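You operate a simulated robot arm through the tools that you are given. There is no shell and no other tool.

You run a simulated two-armed robot. Do the job below in one go: nothing can be reset, and whatever is moved stays where it is left.

## Task
Fold the clamped brown lipped blank further, to 60, and unclamp it.
Fine: set the fold machine's angle dial; let the green handle down before opening the clamp; the blank stays on the bed, the other lipped blank flat.

The check looks at the end state, three seconds after you hand in, the way a careful person would. Anything else that was tipped, shoved, dropped, spilled or broken makes it a failure. Flat cloth is picked up by pressing the open fingertips on it (5 to 10 N) and closing them slowly along it; thin cloth reads only 2 to 8 mm in the jaws.

## Robot
Two 7-joint arms with two-finger parallel grippers on one trunk, on a base that drives. Base frame: it is fixed to the floor where the robot stands at the start and does not move with it; the origin is under the middle of the robot, x ahead of it, y to its left, z up. Readings come in m, degrees, newtons and seconds.
The left shoulder is at the start at [0.06, 0.147, 0.543], the right one opposite. With the tool pointing down near the work surface each hand reaches from about 0.1 to 0.46 m from the robot's upright axis, wherever it stands, measured 20 degrees to its own side. Places, roughly: angle dial of the fold machine [0.7, 0, 0.8]; green handle of the fold machine [0.6, -0.2, 0.9]; yellow clamp lever of the fold machine [0.7, -0.3, 1]. Payload 3.43 kg a hand.
Tool frame (each hand has its own): the origin (TCP) lies between the finger pads and is the grasp point; the fingertips stand 0.03 m ahead of it; z points along the fingers, y is the line along which they close. The gripper opens to 0.094 m. The fingers are 0.028 m wide and 0.01 m thick; the gripper's body (0.05 by 0.096 m) begins 0.055 m behind the TCP.
Orientation is that of the tool frame in the base frame, as a unit quaternion [x, y, z, w]. With the fingers straight down and closing along the base's y, the tool's x points along the base's -x, its y along +y and its z along -z.

## Interface
- The arms move only by the tool step_arm. It takes "left_deltas", "right_deltas" or both (then of equal length, played together; a hand with none holds still); each is a list of rows, each a list of 6 numbers: the shift along the tool's x, y, z in mm, then the turn, a rotation vector about the tool's x, y, z in degrees. In form: [[dx, dy, dz, rx, ry, rz], ...]. A call has 1 to 20 rows; each row shifts and turns the commanded pose from where the row before left it, along the tool's axes as they then stand. "left_gripper" and "right_gripper" are, for a hand that has rows, the gripper command, from -1 (shut) to 1 (fully open), values between in proportion, set as the call begins (left out, the last holds). A row lasts 0.2 s, in which the tool goes at most 0.05 m and 8.6 degrees; a call with a longer step from one row to the next is refused whole, and so is a gripper value outside its range. Where a pose cannot be reached the arm comes as near as it can. A force on the tool above 70 N (or 10 N above the force at the start of the call, whichever is more), or a blocked arm, ends the call early, and 0.2 s more pass. The fingers move at their own pace (about 0.072 m/s each) and stop on an object; they squeeze with about 39 N. The grip force told is the motor's: it shows also when the fingers shut on nothing. Time passes only in rows, and 0.2 s behind the last, so rows that do not move let the fingers close. It gives the time, the measured TCP pose, the force on the tool (base axes), the opening and the grip force at its end, in the units of the frame above (readings bear some noise), with the torque about the TCP (base axes, N m) and any sound that the robot's microphone picked up.
- Cameras (640 x 400 px; columns grow to the right, rows downward): "scene" is now at [0.0615, -0.0091, 1.192]; the picture's right is [-0.08, -1.00, 0.00], its down [-0.40, 0.03, -0.92] and it looks along [0.91, -0.07, -0.40] (base axes); focal length 249 px, centre (320, 200). "left" rides on the left gripper at [0.076, -0.014, -0.103] in its tool frame; the picture's right is [0.18, 0.98, 0.00], its down [-0.75, 0.14, -0.64] and it looks along [-0.63, 0.12, 0.77] (tool axes); focal length 243 px, centre (320, 200). "right" rides on the right gripper at [0.076, 0.014, -0.103] in its tool frame; the picture's right is [-0.18, 0.98, 0.00], its down [-0.75, -0.14, -0.64] and it looks along [-0.63, -0.12, 0.77] (tool axes); focal length 243 px, centre (320, 200). There is no depth. A picture from a camera that has moved, and an enlarged one, comes with that camera's place and axes in the base frame and with its lens.
- get_image(camera): a new picture of that camera. It takes no simulated time.
- move_column(by): slides the trunk up (or, below 0, down) by that many m; the arms and the scene camera ride with it, the base frame stays. It gives what a move gives, with no picture.
- drive_base(legs): drives the robot by 1 to 6 legs, each [ahead, left, turn to the left] in m, m and degrees, along the robot's own axes; the way and the turn of a leg run together, so that a leg with both is an arc; at most 1.5 m and 180 degrees a leg. The arms and the cameras ride along, it lands a little off, and it stops where it bumps. It gives what a move gives.
- aim_head(pan, tilt): turns the head with the scene camera to pan (to the left, within 86 degrees either way) and tilt (down, from -29 to 69), counted from straight ahead of the robot. It gives what a move gives.
- zoom(camera, box): a new picture of the part [left, top, right, bottom] of that camera's present view, enlarged. It takes no simulated time.
- finish_job(): hands the job in; it is judged then, once.

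Places have to be worked out from the pictures, the camera data and where the tool is seen. Open the grippers and draw the arms clear of the work before you hand the job in, unless the task says otherwise.

The tools are called as a command line: name --argument value ..., lists and objects as JSON in quotes. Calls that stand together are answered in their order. step_arm: Moves the arms, as the interface text tells. Its arguments: {"type":"object","properties":{"left_deltas":{"type":"array","items":{"type":"array","items":{"type":"number"}}},"left_gripper":{"type":"number"},"right_deltas":{"type":"array","items":{"type":"array","items":{"type":"number"}}},"right_gripper":{"type":"number"}},"required":[]} The other tools are called the same way: move_column (by) slides the trunk up or down; drive_base (legs) drives the base; aim_head (pan, tilt) turns the head that bears the scene camera; get_image (camera) takes a picture; zoom (camera, box) takes an enlarged picture of a part of a camera's view; finish_job () hands the job in.

At the start:

```text
time_s: 0.0
left_tool_pos: [0.3013, 0.0787, 1.0003]
left_tool_rot: [0.0, 1.0, -0.001, 0.002]
left_force: [0.2, 0.2, -1.1]
left_moment: [0.03, -0.02, 0.01]
left_finger_gap: 0.094
left_finger_force: 0.0
right_tool_pos: [0.3067, -0.2278, 0.9999]
right_tool_rot: [-0.001, 1.0, 0.0, 0.0]
right_force: [0.6, 0.3, -0.2]
right_moment: [-0.02, 0.0, 0.0]
right_finger_gap: 0.0938
right_finger_force: 0.0
trunk travel left (down, up): [-0.25, 0.0]
robot x, y, heading: [-0.004, 0.0019, -0.1]
head pan, tilt: [-4.7, 23.5]
```

scene: 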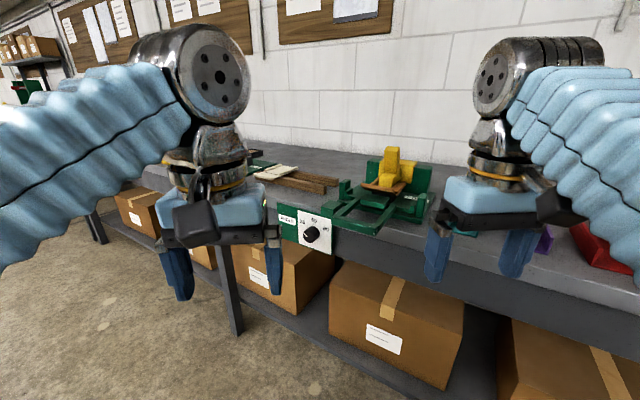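
right: 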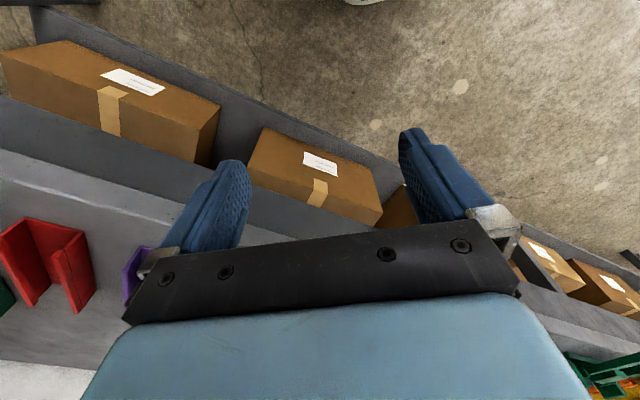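
left: 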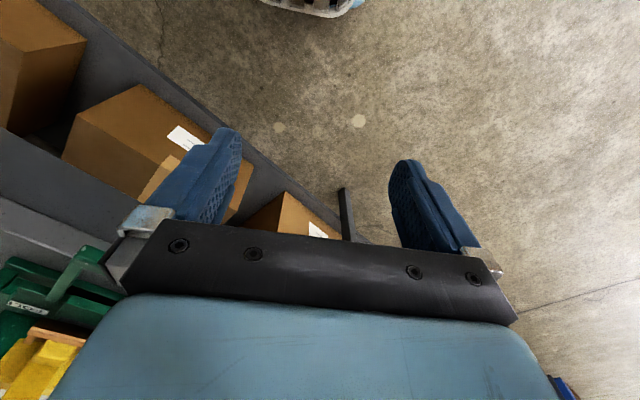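

I start by looking closely at the fold machine with the scene camera.

zoom --camera "scene" --box '[240, 130, 450, 260]'

zoom --camera "scene" --box '[270, 195, 345, 250]'

```text
3.05 times, centred on (345, 195) of scene
camera zoom: at [0.0615, -0.0091, 1.192], right [-0.08, -1.0, 0.0], down [-0.4, 0.03, -0.92], along [0.91, -0.07, -0.4], focal length 758 px, centre (244, 215)
```

zoom: 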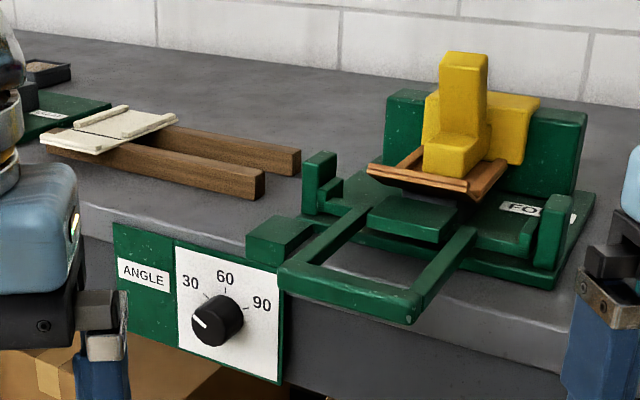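

```text
7.27 times, centred on (308, 222) of scene
camera zoom: at [0.0615, -0.0091, 1.192], right [-0.08, -1.0, 0.0], down [-0.4, 0.03, -0.92], along [0.91, -0.07, -0.4], focal length 1810 px, centre (411, 36)
```

zoom: 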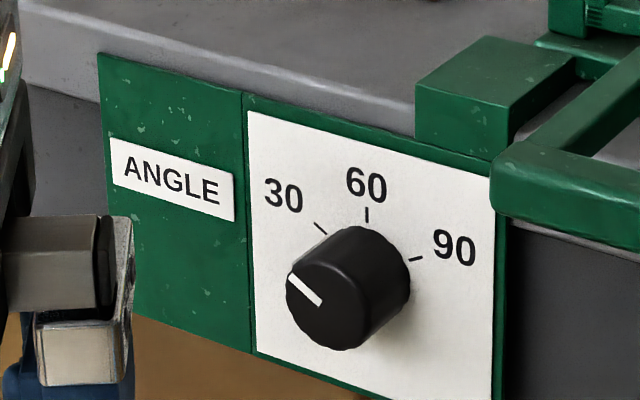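

The dial sits on the bench's front face, pointing near 30. Next I zoom in on the machine itself and the clamp.

zoom --camera "scene" --box '[335, 140, 440, 205]'

zoom --camera "scene" --box '[320, 175, 440, 250]'

zoom --camera "left" --box '[0, 200, 200, 400]'

```text
6.10 times, centred on (388, 172) of scene
camera zoom: at [0.0615, -0.0091, 1.192], right [-0.08, -1.0, 0.0], down [-0.4, 0.03, -0.92], along [0.91, -0.07, -0.4], focal length 1517 px, centre (-91, 368)
```

zoom: 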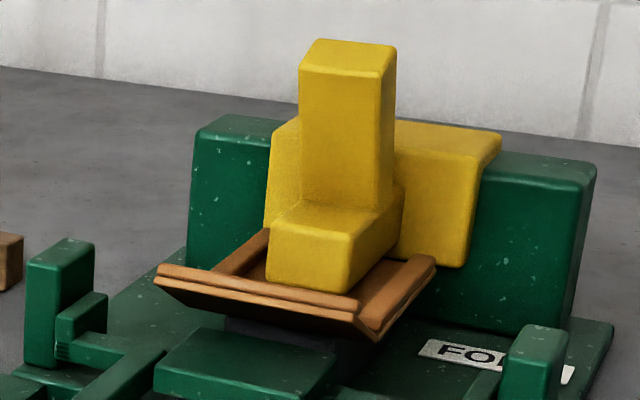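

```text
5.33 times, centred on (380, 212) of scene
camera zoom: at [0.0615, -0.0091, 1.192], right [-0.08, -1.0, 0.0], down [-0.4, 0.03, -0.92], along [0.91, -0.07, -0.4], focal length 1327 px, centre (0, 133)
```

zoom: 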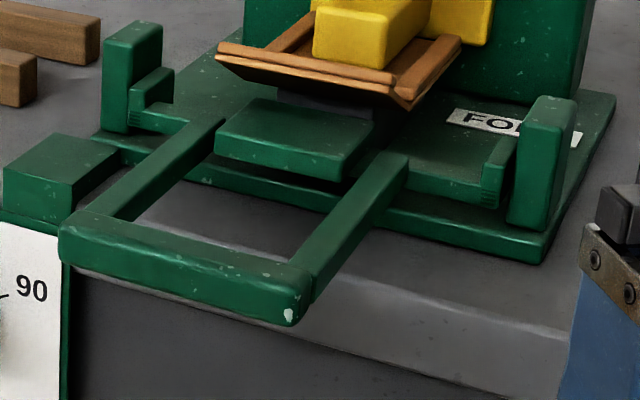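

```text
2.00 times, centred on (100, 300) of left
camera zoom: at [0.2234, 0.0648, 1.102], right [-0.18, 0.98, 0.0], down [0.75, 0.14, 0.64], along [0.63, 0.12, -0.77], focal length 485 px, centre (760, 0)
```

zoom: 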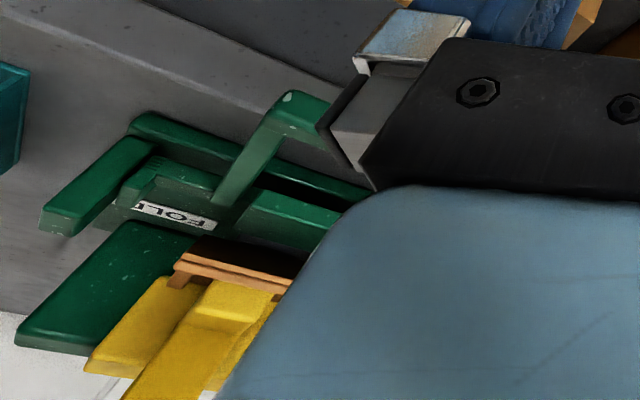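

The machine seems turned about 38° to the right relative to me (the bench front runs diagonally). I turn in place to face it squarely, then look again.

drive_base --legs '[[0, 0, -38]]'

aim_head --pan 15 --tilt 30

get_image --camera "scene"

```text
time_s: 2.2
left_tool_pos: [0.2862, -0.1236, 0.9994]
left_tool_rot: [0.327, 0.945, -0.002, 0.0]
left_force: [-1.3, 0.0, -0.4]
left_moment: [0.01, -0.02, 0.02]
left_finger_gap: 0.0942
left_finger_force: 0.1
right_tool_pos: [0.102, -0.3681, 1.0]
right_tool_rot: [0.326, 0.945, 0.0, 0.0]
right_force: [0.4, 0.5, 0.4]
right_moment: [-0.02, -0.01, 0.01]
right_finger_gap: 0.094
right_finger_force: 0.1
trunk travel left (down, up): [-0.25, 0.0]
robot x, y, heading: [-0.0012, -0.0023, -38.3]
head pan, tilt: [-4.7, 23.5]
```

```text
time_s: 3.0
left_tool_pos: [0.2856, -0.1243, 0.9995]
left_tool_rot: [0.326, 0.945, -0.002, 0.0]
left_force: [0.2, -0.4, -0.6]
left_moment: [0.02, 0.02, 0.0]
left_finger_gap: 0.094
left_finger_force: 0.0
right_tool_pos: [0.1013, -0.3671, 1.0]
right_tool_rot: [0.326, 0.945, 0.0, 0.0]
right_force: [-0.8, 0.2, 0.3]
right_moment: [0.01, 0.02, 0.01]
right_finger_gap: 0.0939
right_finger_force: 0.1
trunk travel left (down, up): [-0.25, 0.0]
robot x, y, heading: [0.0041, 0.0039, -38.3]
head pan, tilt: [15.0, 30.0]
```

```text
taken
camera scene: at [0.0588, -0.0187, 1.1817], right [-0.39, -0.92, 0.0], down [-0.46, 0.2, -0.87], along [0.8, -0.34, -0.5], focal length 249 px, centre (320, 200)
```

scene: 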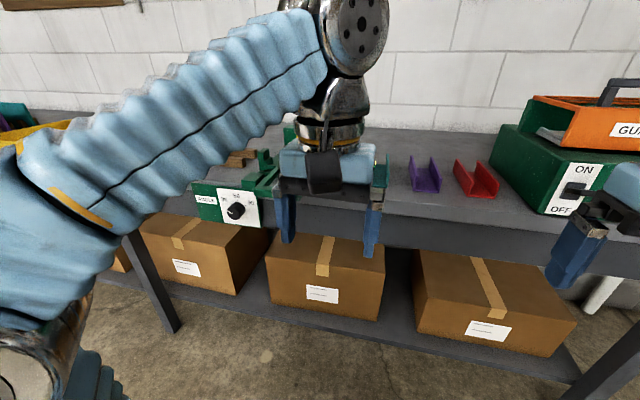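

The bench is now nearly square to me, with the machine to my left. I strafe left about 0.27 m so the machine is in front, still at a safe distance.

drive_base --legs '[[0, 0.27, 0]]'

aim_head --pan 0 --tilt 30

get_image --camera "scene"

get_image --camera "right"

get_image --camera "left"

```text
time_s: 4.9
left_tool_pos: [0.4521, 0.0874, 0.9986]
left_tool_rot: [0.328, 0.945, -0.002, 0.002]
left_force: [-0.2, 0.6, 0.9]
left_moment: [0.04, -0.02, 0.01]
left_finger_gap: 0.0939
left_finger_force: 0.1
right_tool_pos: [0.2678, -0.1552, 0.9977]
right_tool_rot: [0.328, 0.945, 0.0, 0.0]
right_force: [0.1, 0.6, 0.0]
right_moment: [0.01, -0.01, 0.02]
right_finger_gap: 0.0939
right_finger_force: 0.0
trunk travel left (down, up): [-0.25, 0.0]
robot x, y, heading: [0.1651, 0.2101, -38.4]
head pan, tilt: [15.0, 30.0]
```

```text
time_s: 5.7
left_tool_pos: [0.452, 0.0873, 0.9993]
left_tool_rot: [0.328, 0.945, -0.001, 0.001]
left_force: [0.5, -0.1, -0.5]
left_moment: [0.05, -0.02, 0.01]
left_finger_gap: 0.0939
left_finger_force: 0.0
right_tool_pos: [0.2672, -0.157, 0.9996]
right_tool_rot: [0.328, 0.945, 0.0, 0.001]
right_force: [-0.2, -0.4, 0.4]
right_moment: [-0.01, -0.07, 0.02]
right_finger_gap: 0.0943
right_finger_force: 0.0
trunk travel left (down, up): [-0.25, 0.0]
robot x, y, heading: [0.1679, 0.2113, -38.5]
head pan, tilt: [0.0, 30.0]
```

```text
taken
camera scene: at [0.2138, 0.173, 1.1817], right [-0.62, -0.79, 0.0], down [-0.39, 0.31, -0.87], along [0.68, -0.54, -0.5], focal length 249 px, centre (320, 200)
```

scene: 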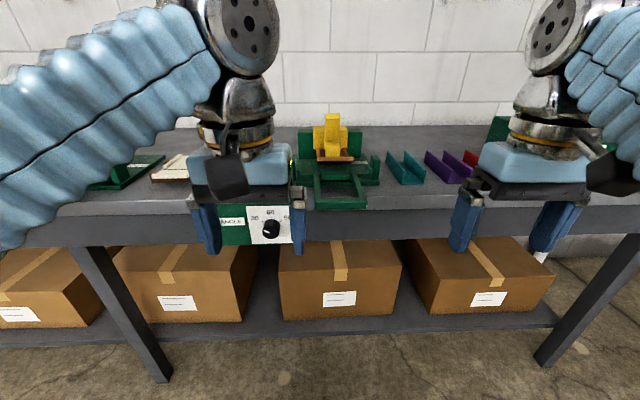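

```text
taken
camera right: at [0.2171, -0.0984, 1.1023], right [0.75, 0.66, 0.0], down [0.5, -0.58, 0.64], along [0.42, -0.48, -0.77], focal length 243 px, centre (320, 200)
```

right: 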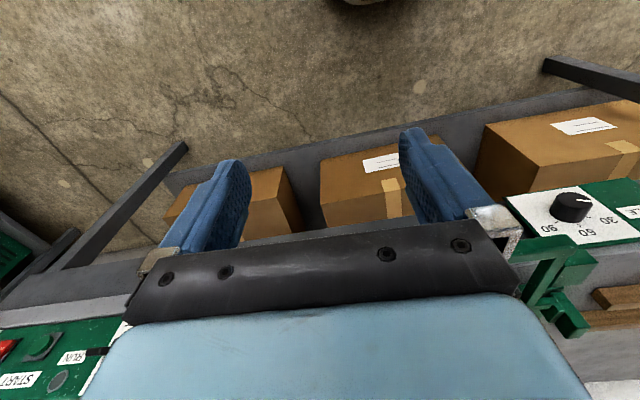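

```text
taken
camera left: at [0.3822, 0.1234, 1.102], right [0.46, 0.89, 0.0], down [0.68, -0.35, 0.64], along [0.57, -0.3, -0.77], focal length 243 px, centre (320, 200)
```

left: 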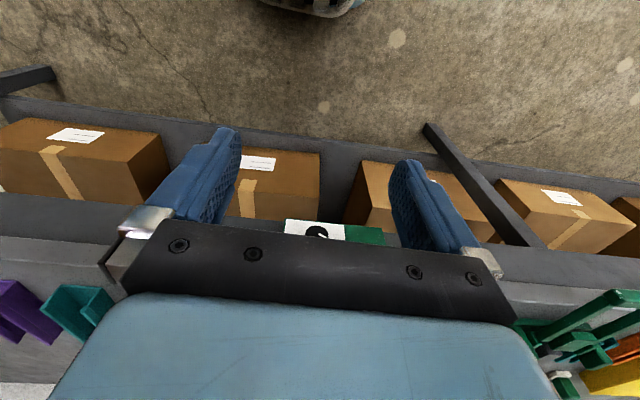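

The bench is now square to me and the machine straight ahead. I zoom in on it.

zoom --camera "scene" --box '[285, 100, 405, 220]'

zoom --camera "scene" --box '[210, 180, 310, 250]'

```text
3.33 times, centred on (345, 160) of scene
camera zoom: at [0.2138, 0.173, 1.1817], right [-0.62, -0.79, 0.0], down [-0.39, 0.31, -0.87], along [0.68, -0.54, -0.5], focal length 829 px, centre (237, 333)
```

zoom: 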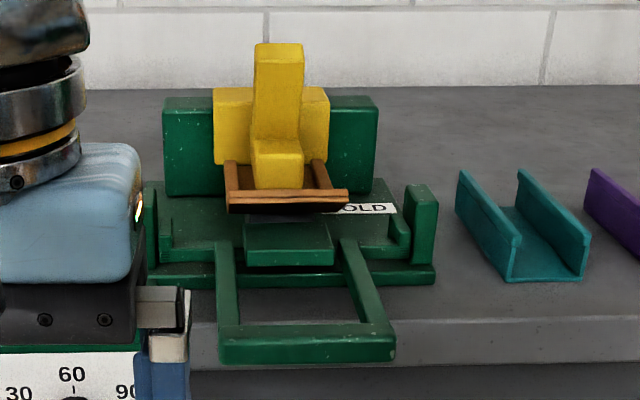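

```text
5.71 times, centred on (260, 215) of scene
camera zoom: at [0.2138, 0.173, 1.1817], right [-0.62, -0.79, 0.0], down [-0.39, 0.31, -0.87], along [0.68, -0.54, -0.5], focal length 1422 px, centre (663, 114)
```

zoom: 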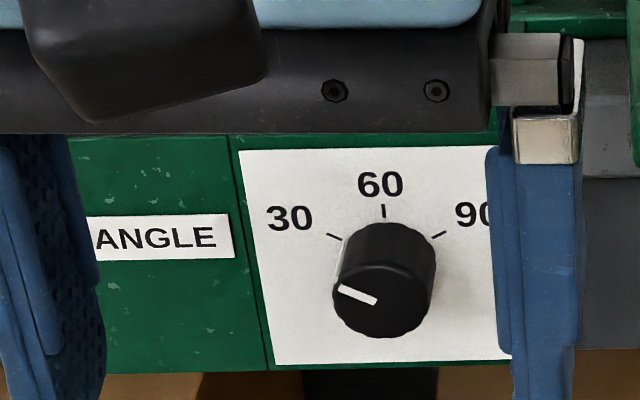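

From two views I place the knob at about [0.66, -0.04, 0.83] on the bench face, handle front bar at z≈0.94, lever top at z≈1.05. I swing the left hand from pointing down to pointing forward in free air, to approach the knob.

step_arm --left_deltas '[[-12, 0, 0, 0, -8.18, 0], [-11.9, 0, 1.7, 0, -8.18, 0], [-11.5, 0, 3.4, 0, -8.18, 0], [-10.9, 0, 5.0, 0, -8.18, 0], [-10.1, 0, 6.5, 0, -8.18, 0], [-9.1, 0, 7.9, 0, -8.18, 0]]'

```text
time_s: 7.1
left_tool_pos: [0.5084, 0.0412, 0.9998]
left_tool_rot: [0.298, 0.858, -0.138, 0.395]
left_force: [-0.5, 0.2, 0.3]
left_moment: [0.0, 0.0, 0.0]
left_finger_gap: 0.094
left_finger_force: 0.1
right_tool_pos: [0.2666, -0.1554, 1.0006]
right_tool_rot: [0.329, 0.944, 0.001, 0.0]
right_force: [-0.3, 0.0, 0.2]
right_moment: [-0.03, -0.04, 0.0]
right_finger_gap: 0.0941
right_finger_force: 0.1
trunk travel left (down, up): [-0.25, 0.0]
robot x, y, heading: [0.165, 0.2137, -38.4]
head pan, tilt: [0.0, 30.0]
```

The arm follows well. I finish the turn to horizontal.

step_arm --left_deltas '[[-7.9, 0, 9.1, 0, -8.18, 0], [-6.5, 0, 10.1, 0, -8.18, 0], [-5, 0, 10.9, 0, -8.18, 0], [-3.4, 0, 11.5, 0, -8.18, 0], [-1.7, 0, 11.9, 0, -8.18, 0]]'

get_image --camera "scene"

get_image --camera "left"

```text
time_s: 8.3
left_tool_pos: [0.5562, 0.0047, 1.0001]
left_tool_rot: [0.232, 0.667, -0.234, 0.669]
left_force: [-0.1, 0.8, 0.2]
left_moment: [0.03, 0.03, 0.0]
left_finger_gap: 0.0941
left_finger_force: 0.2
right_tool_pos: [0.2679, -0.1555, 1.0]
right_tool_rot: [0.328, 0.945, 0.0, 0.0]
right_force: [0.1, -0.4, 0.3]
right_moment: [0.03, 0.0, 0.03]
right_finger_gap: 0.0938
right_finger_force: 0.0
trunk travel left (down, up): [-0.25, 0.0]
robot x, y, heading: [0.1652, 0.2115, -38.2]
head pan, tilt: [0.0, 30.0]
```

```text
taken
camera scene: at [0.2137, 0.173, 1.1817], right [-0.62, -0.78, 0.0], down [-0.39, 0.31, -0.87], along [0.68, -0.54, -0.5], focal length 249 px, centre (320, 200)
```

scene: 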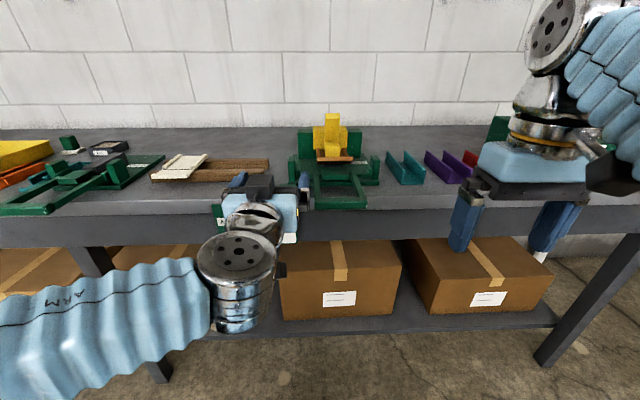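

```text
taken
camera left: at [0.4655, 0.0573, 0.9233], right [0.61, 0.77, -0.19], down [-0.42, 0.51, 0.75], along [0.67, -0.38, 0.63], focal length 243 px, centre (320, 200)
```

left: 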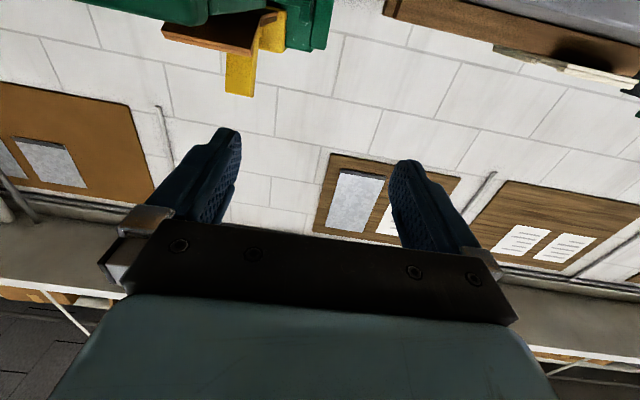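

Horizontal pose reached fine. Now I lower the left hand 170 mm and shift 30 mm left so it faces the knob with about 6 cm to spare.

step_arm --left_deltas '[[28, 5, 0, -0.3, 0, 0], [28, 5, 0, -0.3, 0, 0], [28, 5, 0, -0.3, 0, 0], [28, 5, 0, -0.3, 0, 0], [28, 5, 0, -0.3, 0, 0], [30, 5, 0, -0.3, 0, 0]]'

get_image --camera "left"

get_image --camera "scene"

```text
time_s: 9.7
left_tool_pos: [0.5806, 0.0112, 0.843]
left_tool_rot: [0.221, 0.671, -0.223, 0.672]
left_force: [-0.1, 0.9, 0.3]
left_moment: [-0.01, 0.02, -0.02]
left_finger_gap: 0.0939
left_finger_force: 0.0
left hand out of reach, approached as far as the arm can: row 6
right_tool_pos: [0.2671, -0.1556, 0.9994]
right_tool_rot: [0.328, 0.945, -0.001, 0.0]
right_force: [0.1, 0.4, 0.1]
right_moment: [0.0, 0.02, 0.0]
right_finger_gap: 0.094
right_finger_force: 0.0
trunk travel left (down, up): [-0.25, 0.0]
robot x, y, heading: [0.1649, 0.2091, -38.3]
head pan, tilt: [0.0, 30.0]
```

```text
taken
camera left: at [0.4885, 0.0613, 0.7665], right [0.58, 0.79, -0.19], down [-0.43, 0.5, 0.75], along [0.69, -0.36, 0.63], focal length 243 px, centre (320, 200)
```

left: 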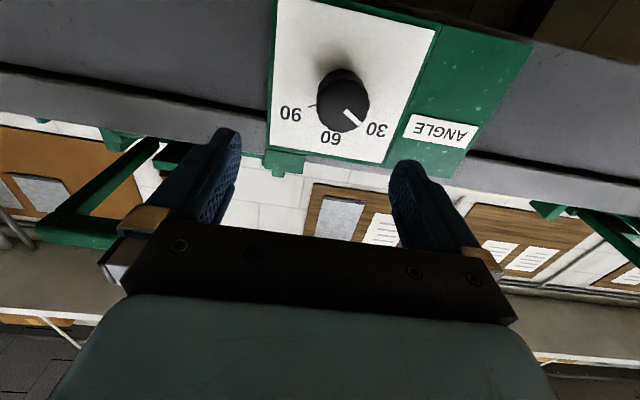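

```text
taken
camera scene: at [0.2137, 0.1732, 1.1817], right [-0.62, -0.78, 0.0], down [-0.39, 0.31, -0.87], along [0.68, -0.54, -0.5], focal length 249 px, centre (320, 200)
```

scene: 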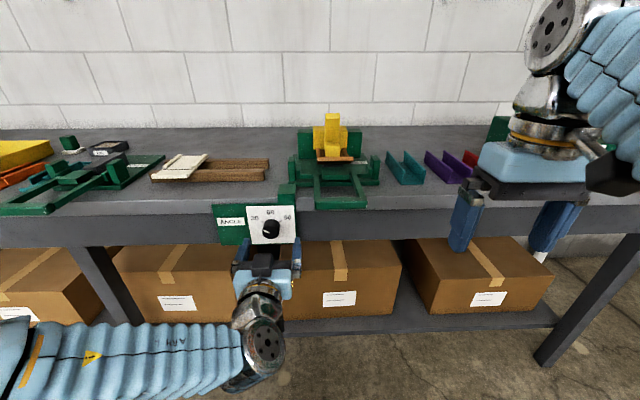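

The hand hit its reach limit at z=0.843, so I'll lower the trunk soon. The left camera sees the dial well (upside down); I zoom in to locate it.

zoom --camera "left" --box '[260, 0, 480, 180]'

zoom --camera "scene" --box '[210, 180, 310, 250]'

zoom --camera "scene" --box '[270, 100, 400, 220]'

```text
2.22 times, centred on (370, 90) of left
camera zoom: at [0.4885, 0.0613, 0.7665], right [0.58, 0.79, -0.19], down [-0.43, 0.5, 0.75], along [0.69, -0.36, 0.63], focal length 539 px, centre (209, 444)
```

zoom: 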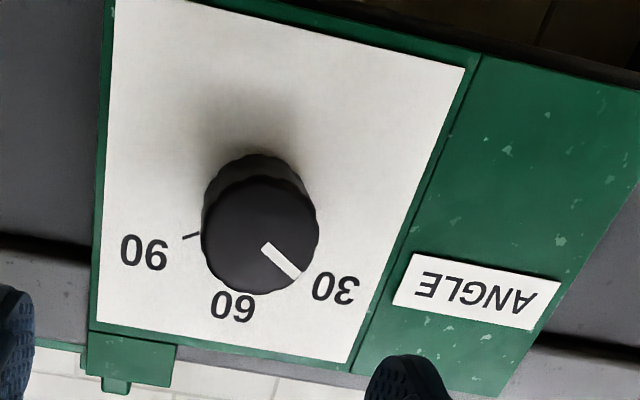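

```text
5.71 times, centred on (260, 215) of scene
camera zoom: at [0.2137, 0.1732, 1.1817], right [-0.62, -0.78, 0.0], down [-0.39, 0.31, -0.87], along [0.68, -0.54, -0.5], focal length 1422 px, centre (663, 114)
```

zoom: 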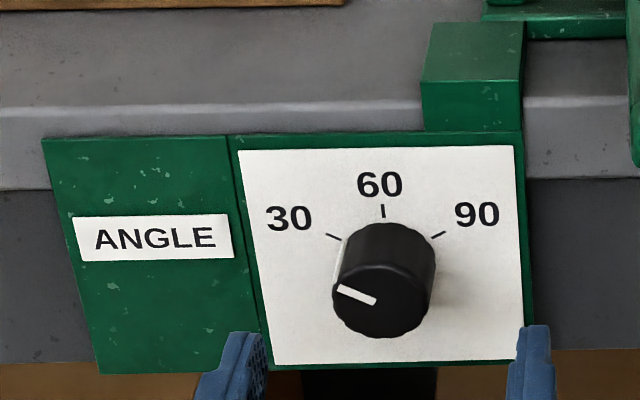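

```text
3.33 times, centred on (335, 160) of scene
camera zoom: at [0.2137, 0.1732, 1.1817], right [-0.62, -0.78, 0.0], down [-0.39, 0.31, -0.87], along [0.68, -0.54, -0.5], focal length 829 px, centre (270, 333)
```

zoom: 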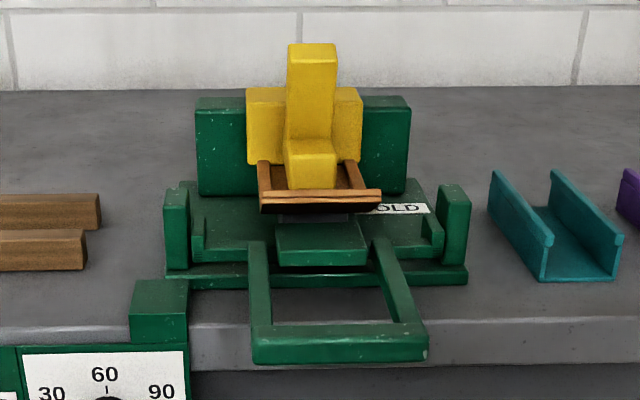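

Triangulating both views puts the knob face centre at about [0.649, -0.025, 0.825]. I lower the trunk by 0.08 m to give the left arm room at that height.

move_column --by -0.08

```text
time_s: 10.9
left_tool_pos: [0.5812, 0.0128, 0.764]
left_tool_rot: [0.221, 0.671, -0.222, 0.672]
left_force: [0.1, -0.8, 1.2]
left_moment: [-0.03, 0.02, -0.02]
left_finger_gap: 0.0942
left_finger_force: 0.1
right_tool_pos: [0.2667, -0.1561, 0.92]
right_tool_rot: [0.328, 0.945, 0.0, 0.0]
right_force: [-0.2, 0.0, -0.3]
right_moment: [-0.03, 0.01, 0.03]
right_finger_gap: 0.0937
right_finger_force: 0.1
trunk travel left (down, up): [-0.17, 0.08]
robot x, y, heading: [0.1677, 0.214, -38.2]
head pan, tilt: [0.0, 30.0]
```

Now I raise the left hand 62 mm to the knob's height, shift 10 mm left, and pre-roll it by -30° so the knob can be turned clockwise about 65°.

step_arm --left_deltas '[[-15.5, 2.5, 0, 0, 0, 0], [-15.5, 2.5, 0, 0, 0, 0], [-15.5, 2.5, 0, 0, 0, 0], [-15.5, 2.5, 0, 0, 0, 0], [0, 0, 0, 0, 0, -7.5], [0, 0, 0, 0, 0, -7.5], [0, 0, 0, 0, 0, -7.5], [0, 0, 0, 0, 0, -7.5]]' --left_gripper 1

get_image --camera "left"

zoom --camera "scene" --box '[190, 110, 350, 230]'

```text
time_s: 12.7
left_tool_pos: [0.5871, 0.0204, 0.8248]
left_tool_rot: [0.039, 0.705, -0.389, 0.592]
left_force: [0.0, -0.8, -0.4]
left_moment: [-0.02, -0.04, 0.03]
left_finger_gap: 0.0939
left_finger_force: 0.0
right_tool_pos: [0.268, -0.1561, 0.9194]
right_tool_rot: [0.329, 0.944, 0.0, 0.0]
right_force: [-0.6, -0.2, -0.2]
right_moment: [0.02, -0.01, 0.02]
right_finger_gap: 0.094
right_finger_force: 0.0
trunk travel left (down, up): [-0.17, 0.08]
robot x, y, heading: [0.1645, 0.2109, -38.3]
head pan, tilt: [0.0, 30.0]
```

```text
taken
camera left: at [0.4729, 0.0402, 0.766], right [0.45, 0.61, -0.65], down [-0.22, 0.79, 0.58], along [0.87, -0.12, 0.49], focal length 243 px, centre (320, 200)
```

left: 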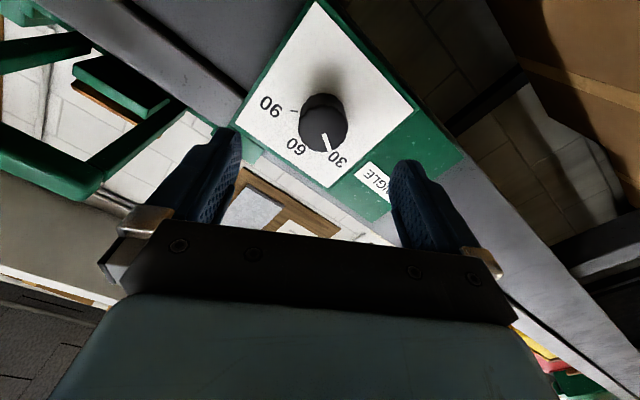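

```text
3.33 times, centred on (270, 170) of scene
camera zoom: at [0.2138, 0.173, 1.1017], right [-0.62, -0.78, 0.0], down [-0.39, 0.31, -0.87], along [0.68, -0.54, -0.5], focal length 829 px, centre (487, 300)
```

zoom: 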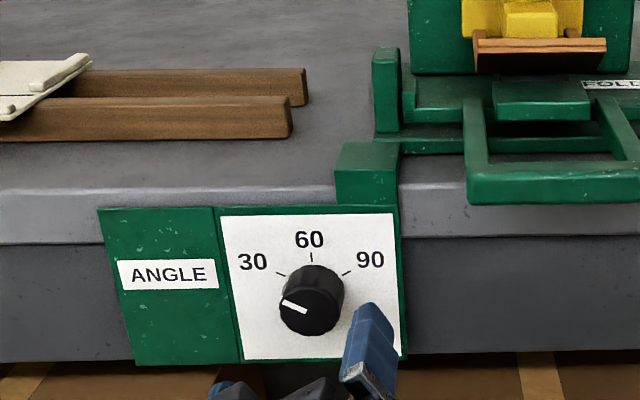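

The tool axis should hit the picture at about (320,127) for the knob face; the knob looks centred near there. I zoom to fine-check.

zoom --camera "left" --box '[270, 75, 370, 175]'

```text
4.00 times, centred on (320, 125) of left
camera zoom: at [0.4729, 0.0402, 0.766], right [0.45, 0.61, -0.65], down [-0.22, 0.79, 0.58], along [0.87, -0.12, 0.49], focal length 970 px, centre (320, 500)
```

zoom: 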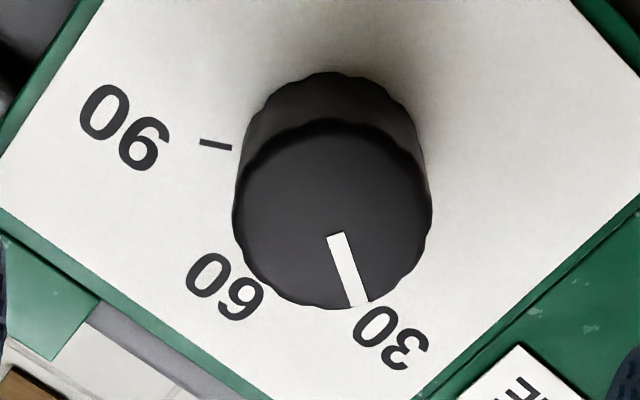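

The knob is centred within about 2 mm and its pointer reads about -60° from upright (the 30 mark), so it needs +60° clockwise. I advance 60 mm with the fingers open around the knob.

step_arm --left_deltas '[[0, 1.5, 12, 0, 0, 0], [0, 0, 12, 0, 0, 0], [0, 0, 12, 0, 0, 0], [0, 0, 12, 0, 0, 0], [0, 0, 8, 0, 0, 0], [0, 0, 4, 0, 0, 0]]'

get_image --camera "left"

zoom --camera "scene" --box '[210, 150, 330, 230]'

```text
time_s: 14.1
left_tool_pos: [0.6364, -0.0151, 0.8234]
left_tool_rot: [0.039, 0.706, -0.388, 0.592]
left_force: [-1.8, -0.5, -0.3]
left_moment: [-0.05, 0.0, 0.04]
left_finger_gap: 0.0937
left_finger_force: 0.0
right_tool_pos: [0.266, -0.1559, 0.9208]
right_tool_rot: [0.329, 0.944, 0.0, -0.001]
right_force: [-0.6, 0.1, -0.2]
right_moment: [-0.01, -0.01, 0.04]
right_finger_gap: 0.094
right_finger_force: 0.1
trunk travel left (down, up): [-0.17, 0.08]
robot x, y, heading: [0.1647, 0.2135, -38.4]
head pan, tilt: [0.0, 30.0]
```

```text
taken
camera left: at [0.5225, 0.0054, 0.7655], right [0.45, 0.61, -0.65], down [-0.22, 0.78, 0.58], along [0.86, -0.12, 0.49], focal length 243 px, centre (320, 200)
```

left: 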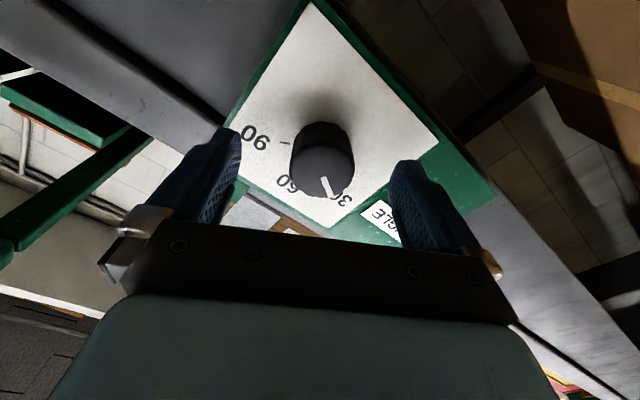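

```text
5.00 times, centred on (270, 190) of scene
camera zoom: at [0.2137, 0.173, 1.1017], right [-0.62, -0.78, 0.0], down [-0.39, 0.31, -0.87], along [0.68, -0.54, -0.5], focal length 1244 px, centre (570, 250)
```

zoom: 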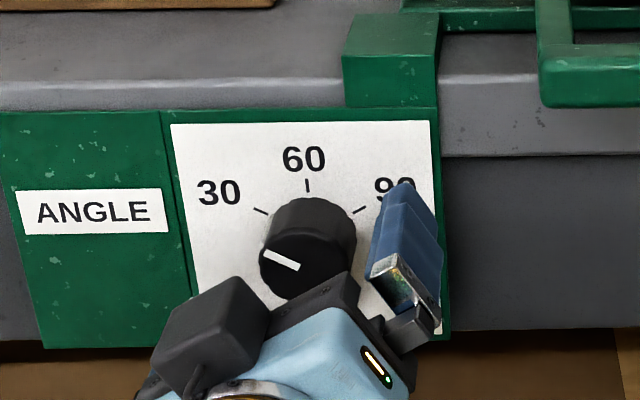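

The fingers straddle the knob with the face about 2 mm to +y of the tool axis. I nudge 1.5 mm, close to about 46 mm, and look.

step_arm --left_deltas '[[0, 1.5, 0, 0, 0, 0], [0, 0, 0, 0, 0, 0], [0, 0, 0, 0, 0, 0]]' --left_gripper -0.02

zoom --camera "left" --box '[220, 80, 420, 230]'

```text
time_s: 14.9
left_tool_pos: [0.6377, -0.0129, 0.8243]
left_tool_rot: [0.039, 0.705, -0.388, 0.592]
left_force: [0.2, 0.2, -0.1]
left_moment: [0.0, -0.01, 0.03]
left_finger_gap: 0.046
left_finger_force: 0.0
right_tool_pos: [0.2664, -0.1559, 0.9194]
right_tool_rot: [0.328, 0.945, 0.0, 0.001]
right_force: [-0.3, -0.5, 0.8]
right_moment: [0.02, 0.03, 0.0]
right_finger_gap: 0.0939
right_finger_force: 0.1
trunk travel left (down, up): [-0.17, 0.08]
robot x, y, heading: [0.1637, 0.2102, -38.3]
head pan, tilt: [0.0, 30.0]
```

```text
2.67 times, centred on (320, 155) of left
camera zoom: at [0.5232, 0.0066, 0.7648], right [0.45, 0.61, -0.65], down [-0.22, 0.78, 0.58], along [0.86, -0.12, 0.49], focal length 647 px, centre (320, 320)
```

zoom: 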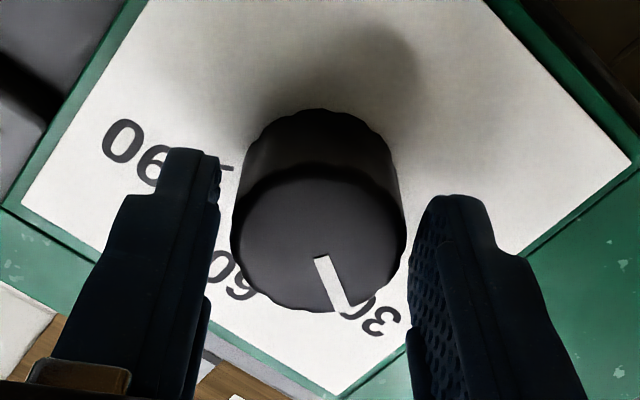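

Well centred. I close on the knob and wait for the grip.

step_arm --left_deltas '[[0, 0, 0, 0, 0, 0], [0, 0, 0, 0, 0, 0], [0, 0, 0, 0, 0, 0]]' --left_gripper -1

```text
time_s: 15.7
left_tool_pos: [0.6367, -0.0142, 0.8238]
left_tool_rot: [0.04, 0.705, -0.389, 0.591]
left_force: [0.2, 0.4, -0.9]
left_moment: [0.0, 0.05, 0.15]
left_finger_gap: 0.0389
left_finger_force: 45.3
right_tool_pos: [0.2667, -0.1561, 0.9203]
right_tool_rot: [0.328, 0.945, 0.0, 0.0]
right_force: [-0.1, -0.6, -0.7]
right_moment: [-0.01, -0.01, 0.02]
right_finger_gap: 0.0937
right_finger_force: 0.0
trunk travel left (down, up): [-0.17, 0.08]
robot x, y, heading: [0.167, 0.2149, -38.0]
head pan, tilt: [0.0, 30.0]
```

Gripped at 39 mm with little side force. I now turn the knob clockwise, +60° about the tool axis in small rows.

step_arm --left_deltas '[[0, 0, 0, 0, 0, 6], [0, 0, 0, 0, 0, 6], [0, 0, 0, 0, 0, 6], [0, 0, 0, 0, 0, 6], [0, 0, 0, 0, 0, 6], [0, 0, 0, 0, 0, 6], [0, 0, 0, 0, 0, 6], [0, 0, 0, 0, 0, 6], [0, 0, 0, 0, 0, 6], [0, 0, 0, 0, 0, 6]]'

get_image --camera "left"

zoom --camera "scene" --box '[210, 150, 330, 230]'

```text
time_s: 17.9
left_tool_pos: [0.6388, -0.012, 0.8234]
left_tool_rot: [0.385, 0.592, -0.039, 0.707]
left_force: [13.4, 14.1, 2.1]
left_moment: [0.04, 0.08, 0.7]
left_finger_gap: 0.0386
left_finger_force: 45.3
right_tool_pos: [0.2688, -0.153, 0.919]
right_tool_rot: [0.328, 0.945, -0.001, 0.0]
right_force: [-1.2, 0.2, -0.2]
right_moment: [-0.01, 0.02, 0.02]
right_finger_gap: 0.094
right_finger_force: 0.0
trunk travel left (down, up): [-0.17, 0.08]
robot x, y, heading: [0.1637, 0.2145, -38.4]
head pan, tilt: [0.0, 30.0]
```

```text
taken
camera left: at [0.5697, 0.0696, 0.7502], right [0.56, 0.76, 0.33], down [-0.67, 0.18, 0.72], along [0.49, -0.62, 0.61], focal length 243 px, centre (320, 200)
```

left: 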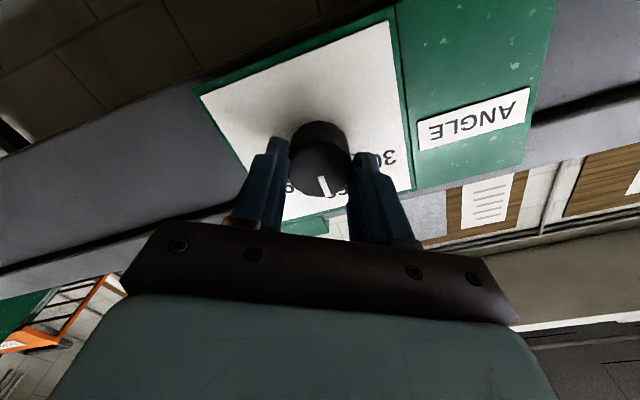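

```text
5.00 times, centred on (270, 190) of scene
camera zoom: at [0.2149, 0.1742, 1.1016], right [-0.62, -0.78, 0.0], down [-0.39, 0.31, -0.87], along [0.68, -0.54, -0.5], focal length 1244 px, centre (570, 250)
```

zoom: 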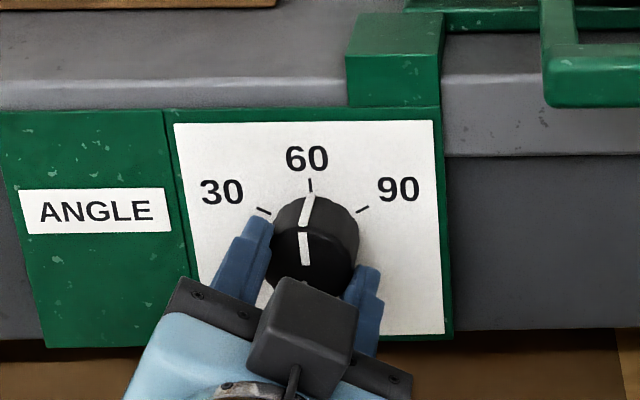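

The pointer now looks close to straight up at 60. I zoom in tightly to measure it.

zoom --camera "scene" --box '[255, 175, 295, 200]'

zoom --camera "left" --box '[270, 100, 370, 220]'

```text
16.00 times, centred on (275, 188) of scene
camera zoom: at [0.2149, 0.1742, 1.1016], right [-0.62, -0.78, 0.0], down [-0.39, 0.31, -0.87], along [0.68, -0.54, -0.5], focal length 3981 px, centre (1040, 400)
```

zoom: 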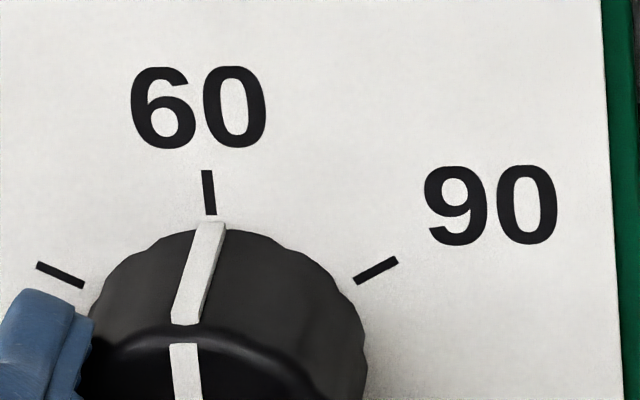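

```text
3.33 times, centred on (320, 160) of left
camera zoom: at [0.5697, 0.0696, 0.7502], right [0.56, 0.76, 0.33], down [-0.67, 0.18, 0.72], along [0.49, -0.62, 0.61], focal length 809 px, centre (320, 333)
```

zoom: 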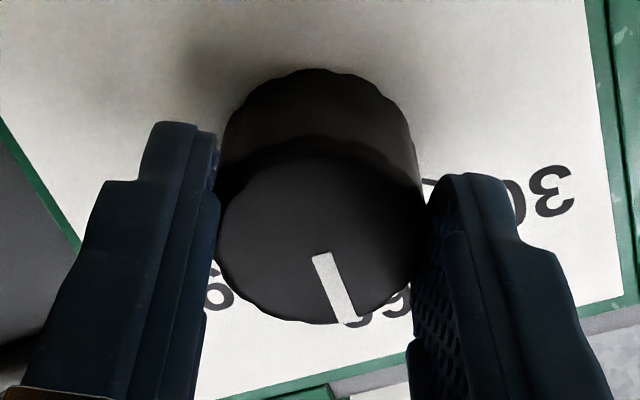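

The pointer lines up with the 60 tick within about a degree. I open the fingers wide, then back straight out.

step_arm --left_deltas '[[0, 0, 0, 0, 0, 0], [0, 0, 0, 0, 0, 0], [0, 0, 0, 0, 0, 0], [0, 0, 0, 0, 0, 0]]' --left_gripper 0.6

zoom --camera "scene" --box '[255, 175, 295, 200]'

zoom --camera "left" --box '[220, 80, 420, 230]'

```text
time_s: 18.9
left_tool_pos: [0.6371, -0.0145, 0.8237]
left_tool_rot: [0.386, 0.591, -0.039, 0.707]
left_force: [-0.7, -0.4, -0.4]
left_moment: [-0.03, -0.01, -0.02]
left_finger_gap: 0.0752
left_finger_force: 0.0
right_tool_pos: [0.2674, -0.1552, 0.9192]
right_tool_rot: [0.328, 0.945, 0.0, 0.001]
right_force: [-0.2, 1.1, -0.7]
right_moment: [0.01, 0.02, 0.0]
right_finger_gap: 0.0941
right_finger_force: 0.0
trunk travel left (down, up): [-0.17, 0.08]
robot x, y, heading: [0.1662, 0.2125, -38.2]
head pan, tilt: [0.0, 30.0]
```

```text
16.00 times, centred on (275, 188) of scene
camera zoom: at [0.2137, 0.1729, 1.1017], right [-0.62, -0.78, 0.0], down [-0.39, 0.31, -0.87], along [0.68, -0.54, -0.5], focal length 3981 px, centre (1040, 400)
```

zoom: 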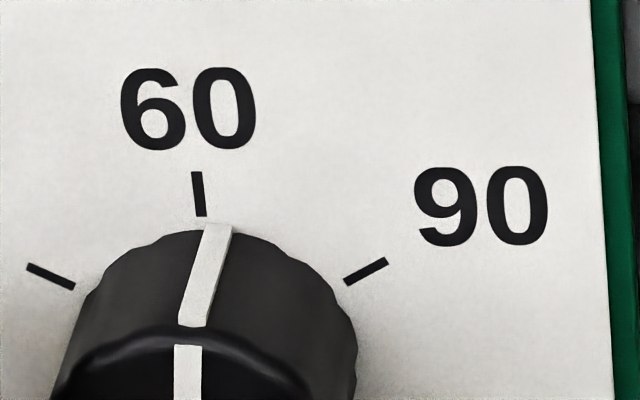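

```text
2.67 times, centred on (320, 155) of left
camera zoom: at [0.568, 0.068, 0.7503], right [0.56, 0.76, 0.33], down [-0.67, 0.18, 0.72], along [0.49, -0.63, 0.61], focal length 647 px, centre (320, 320)
```

zoom: 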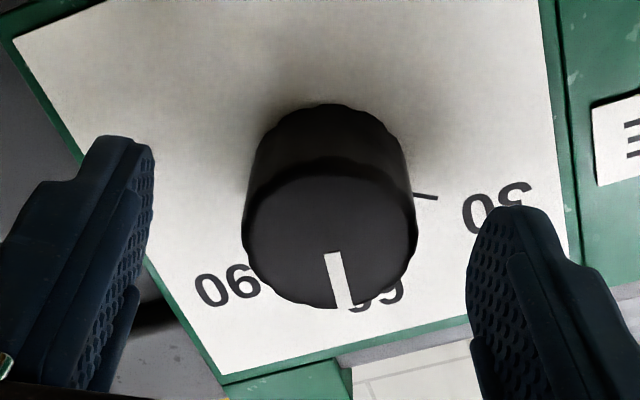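

After release the pointer seems slightly clockwise of the 60 tick. I zoom on the whole knob to measure it again.

zoom --camera "scene" --box '[250, 178, 298, 208]'

```text
13.33 times, centred on (274, 193) of scene
camera zoom: at [0.2137, 0.1729, 1.1017], right [-0.62, -0.78, 0.0], down [-0.39, 0.31, -0.87], along [0.68, -0.54, -0.5], focal length 3318 px, centre (933, 293)
```

zoom: 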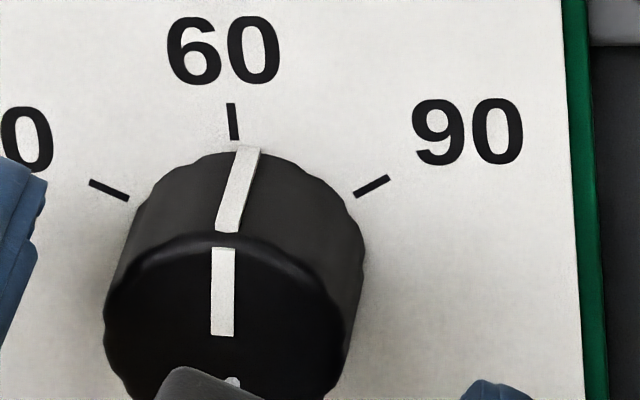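

The pointer sits about 6° past 60 (a preload twisted it on release). I re-centre by 2 mm, grip again, and turn back 6°.

step_arm --left_deltas '[[0, 2, 0, 0, 0, 0], [0, 0, 0, 0, 0, 0]]' --left_gripper 0

zoom --camera "left" --box '[220, 80, 420, 230]'

```text
time_s: 19.5
left_tool_pos: [0.6384, -0.0126, 0.8248]
left_tool_rot: [0.387, 0.591, -0.04, 0.706]
left_force: [-0.1, -0.4, 0.5]
left_moment: [0.0, 0.03, 0.03]
left_finger_gap: 0.0468
left_finger_force: 0.1
right_tool_pos: [0.2678, -0.1562, 0.9196]
right_tool_rot: [0.327, 0.945, 0.0, 0.0]
right_force: [-0.3, -0.2, -0.6]
right_moment: [0.02, -0.01, 0.01]
right_finger_gap: 0.094
right_finger_force: 0.0
trunk travel left (down, up): [-0.17, 0.08]
robot x, y, heading: [0.1683, 0.2131, -38.4]
head pan, tilt: [0.0, 30.0]
```

```text
2.67 times, centred on (320, 155) of left
camera zoom: at [0.5692, 0.0694, 0.7513], right [0.56, 0.76, 0.33], down [-0.67, 0.18, 0.72], along [0.49, -0.63, 0.61], focal length 647 px, centre (320, 320)
```

zoom: 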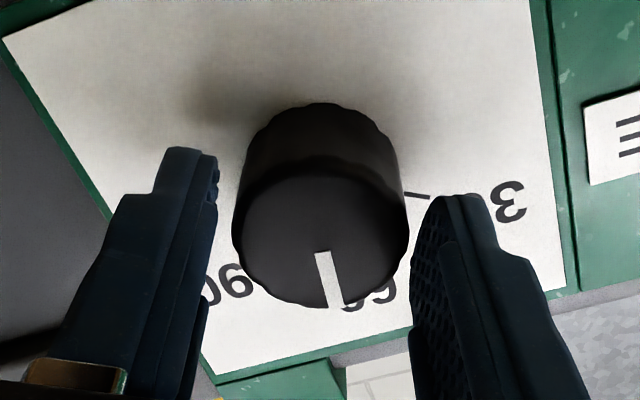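

Centred now. I close on the knob and turn it back 6°.

step_arm --left_deltas '[[0, 0, 0, 0, 0, 0], [0, 0, 0, 0, 0, 0], [0, 0, 0, 0, 0, -2], [0, 0, 0, 0, 0, -2], [0, 0, 0, 0, 0, -2], [0, 0, 0, 0, 0, 0]]' --left_gripper -1

zoom --camera "scene" --box '[250, 178, 298, 208]'

```text
time_s: 20.9
left_tool_pos: [0.6381, -0.012, 0.8252]
left_tool_rot: [0.354, 0.611, -0.078, 0.704]
left_force: [4.5, 0.0, 5.4]
left_moment: [-0.06, -0.12, 0.19]
left_finger_gap: 0.0388
left_finger_force: 45.1
right_tool_pos: [0.2676, -0.1565, 0.919]
right_tool_rot: [0.328, 0.945, 0.001, 0.0]
right_force: [0.1, -0.6, -0.2]
right_moment: [-0.03, 0.02, 0.01]
right_finger_gap: 0.094
right_finger_force: 0.1
trunk travel left (down, up): [-0.17, 0.08]
robot x, y, heading: [0.1669, 0.2111, -38.4]
head pan, tilt: [0.0, 30.0]
```

```text
13.33 times, centred on (274, 193) of scene
camera zoom: at [0.2139, 0.1731, 1.1017], right [-0.62, -0.78, 0.0], down [-0.39, 0.31, -0.87], along [0.68, -0.54, -0.5], focal length 3318 px, centre (933, 293)
```

zoom: 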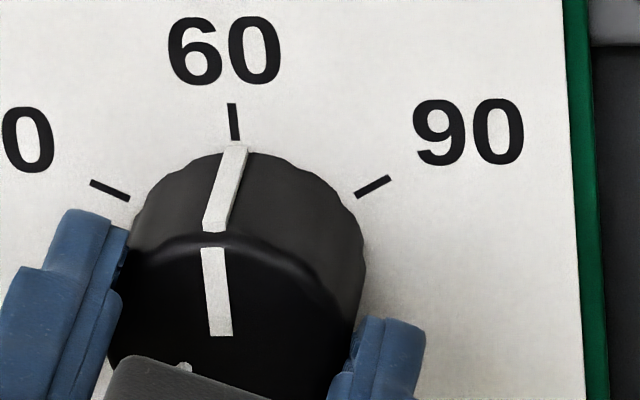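

The pointer aligns with 60 while gripped. I shift the command slightly along the measured force to remove preload before releasing.

step_arm --left_deltas '[[-0.6, 0.7, 0.4, 0, 0, 0], [0, 0, 0, 0, 0, 0]]'

zoom --camera "scene" --box '[250, 178, 298, 208]'

```text
time_s: 21.5
left_tool_pos: [0.6372, -0.0109, 0.8236]
left_tool_rot: [0.355, 0.611, -0.078, 0.703]
left_force: [-3.2, 4.7, -2.8]
left_moment: [-0.26, -0.41, 0.01]
left_finger_gap: 0.0387
left_finger_force: 44.9
right_tool_pos: [0.267, -0.1551, 0.9198]
right_tool_rot: [0.328, 0.945, 0.0, 0.0]
right_force: [-0.3, -0.2, 0.8]
right_moment: [0.02, -0.04, 0.01]
right_finger_gap: 0.0939
right_finger_force: 0.1
trunk travel left (down, up): [-0.17, 0.08]
robot x, y, heading: [0.1671, 0.2121, -38.4]
head pan, tilt: [0.0, 30.0]
```

```text
13.33 times, centred on (274, 193) of scene
camera zoom: at [0.2136, 0.1733, 1.1016], right [-0.62, -0.78, 0.0], down [-0.39, 0.31, -0.87], along [0.68, -0.54, -0.5], focal length 3318 px, centre (933, 293)
```

zoom: 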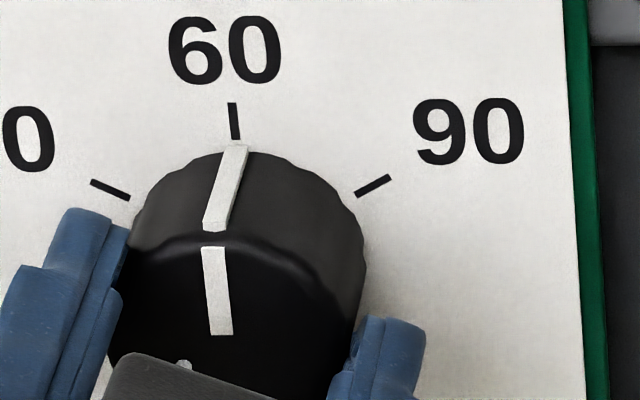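

Forces are small; I take out half of that shift, then open the fingers.

step_arm --left_deltas '[[0.3, 0, -0.4, 0, 0, 0], [0, 0, 0, 0, 0, 0]]'

step_arm --left_deltas '[[0, 0, 0, 0, 0, 0], [0, 0, 0, 0, 0, 0], [0, 0, 0, 0, 0, 0], [0, 0, 0, 0, 0, 0]]' --left_gripper 0.8

zoom --camera "scene" --box '[250, 178, 298, 208]'

```text
time_s: 22.1
left_tool_pos: [0.6384, -0.0125, 0.8249]
left_tool_rot: [0.356, 0.611, -0.078, 0.703]
left_force: [-0.9, -0.4, -0.7]
left_moment: [0.32, 0.36, 0.19]
left_finger_gap: 0.0386
left_finger_force: 45.1
right_tool_pos: [0.2679, -0.1564, 0.9196]
right_tool_rot: [0.328, 0.945, 0.001, 0.0]
right_force: [-0.3, -0.5, -0.8]
right_moment: [0.01, -0.03, 0.01]
right_finger_gap: 0.0938
right_finger_force: 0.1
trunk travel left (down, up): [-0.17, 0.08]
robot x, y, heading: [0.1697, 0.2107, -38.4]
head pan, tilt: [0.0, 30.0]
```

```text
time_s: 23.1
left_tool_pos: [0.6378, -0.0118, 0.825]
left_tool_rot: [0.355, 0.611, -0.077, 0.703]
left_force: [-0.6, 0.1, -0.4]
left_moment: [0.03, 0.03, 0.01]
left_finger_gap: 0.0844
left_finger_force: 0.1
right_tool_pos: [0.267, -0.1542, 0.9198]
right_tool_rot: [0.328, 0.945, 0.0, -0.001]
right_force: [1.0, -0.2, 0.1]
right_moment: [0.03, 0.01, -0.01]
right_finger_gap: 0.094
right_finger_force: 0.0
trunk travel left (down, up): [-0.17, 0.08]
robot x, y, heading: [0.1653, 0.2082, -38.3]
head pan, tilt: [0.0, 30.0]
```

```text
13.33 times, centred on (274, 193) of scene
camera zoom: at [0.2138, 0.173, 1.1017], right [-0.62, -0.78, 0.0], down [-0.39, 0.31, -0.87], along [0.68, -0.54, -0.5], focal length 3318 px, centre (933, 293)
```

zoom: 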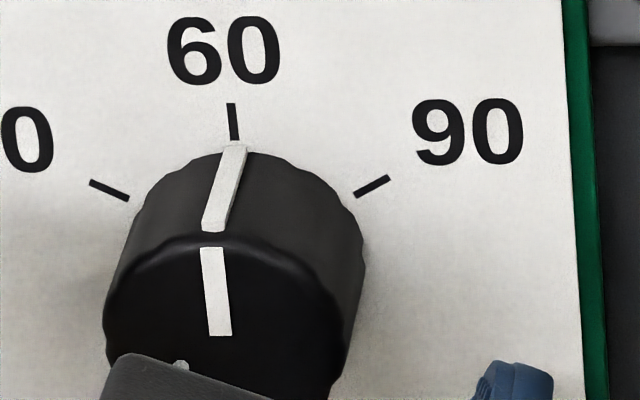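

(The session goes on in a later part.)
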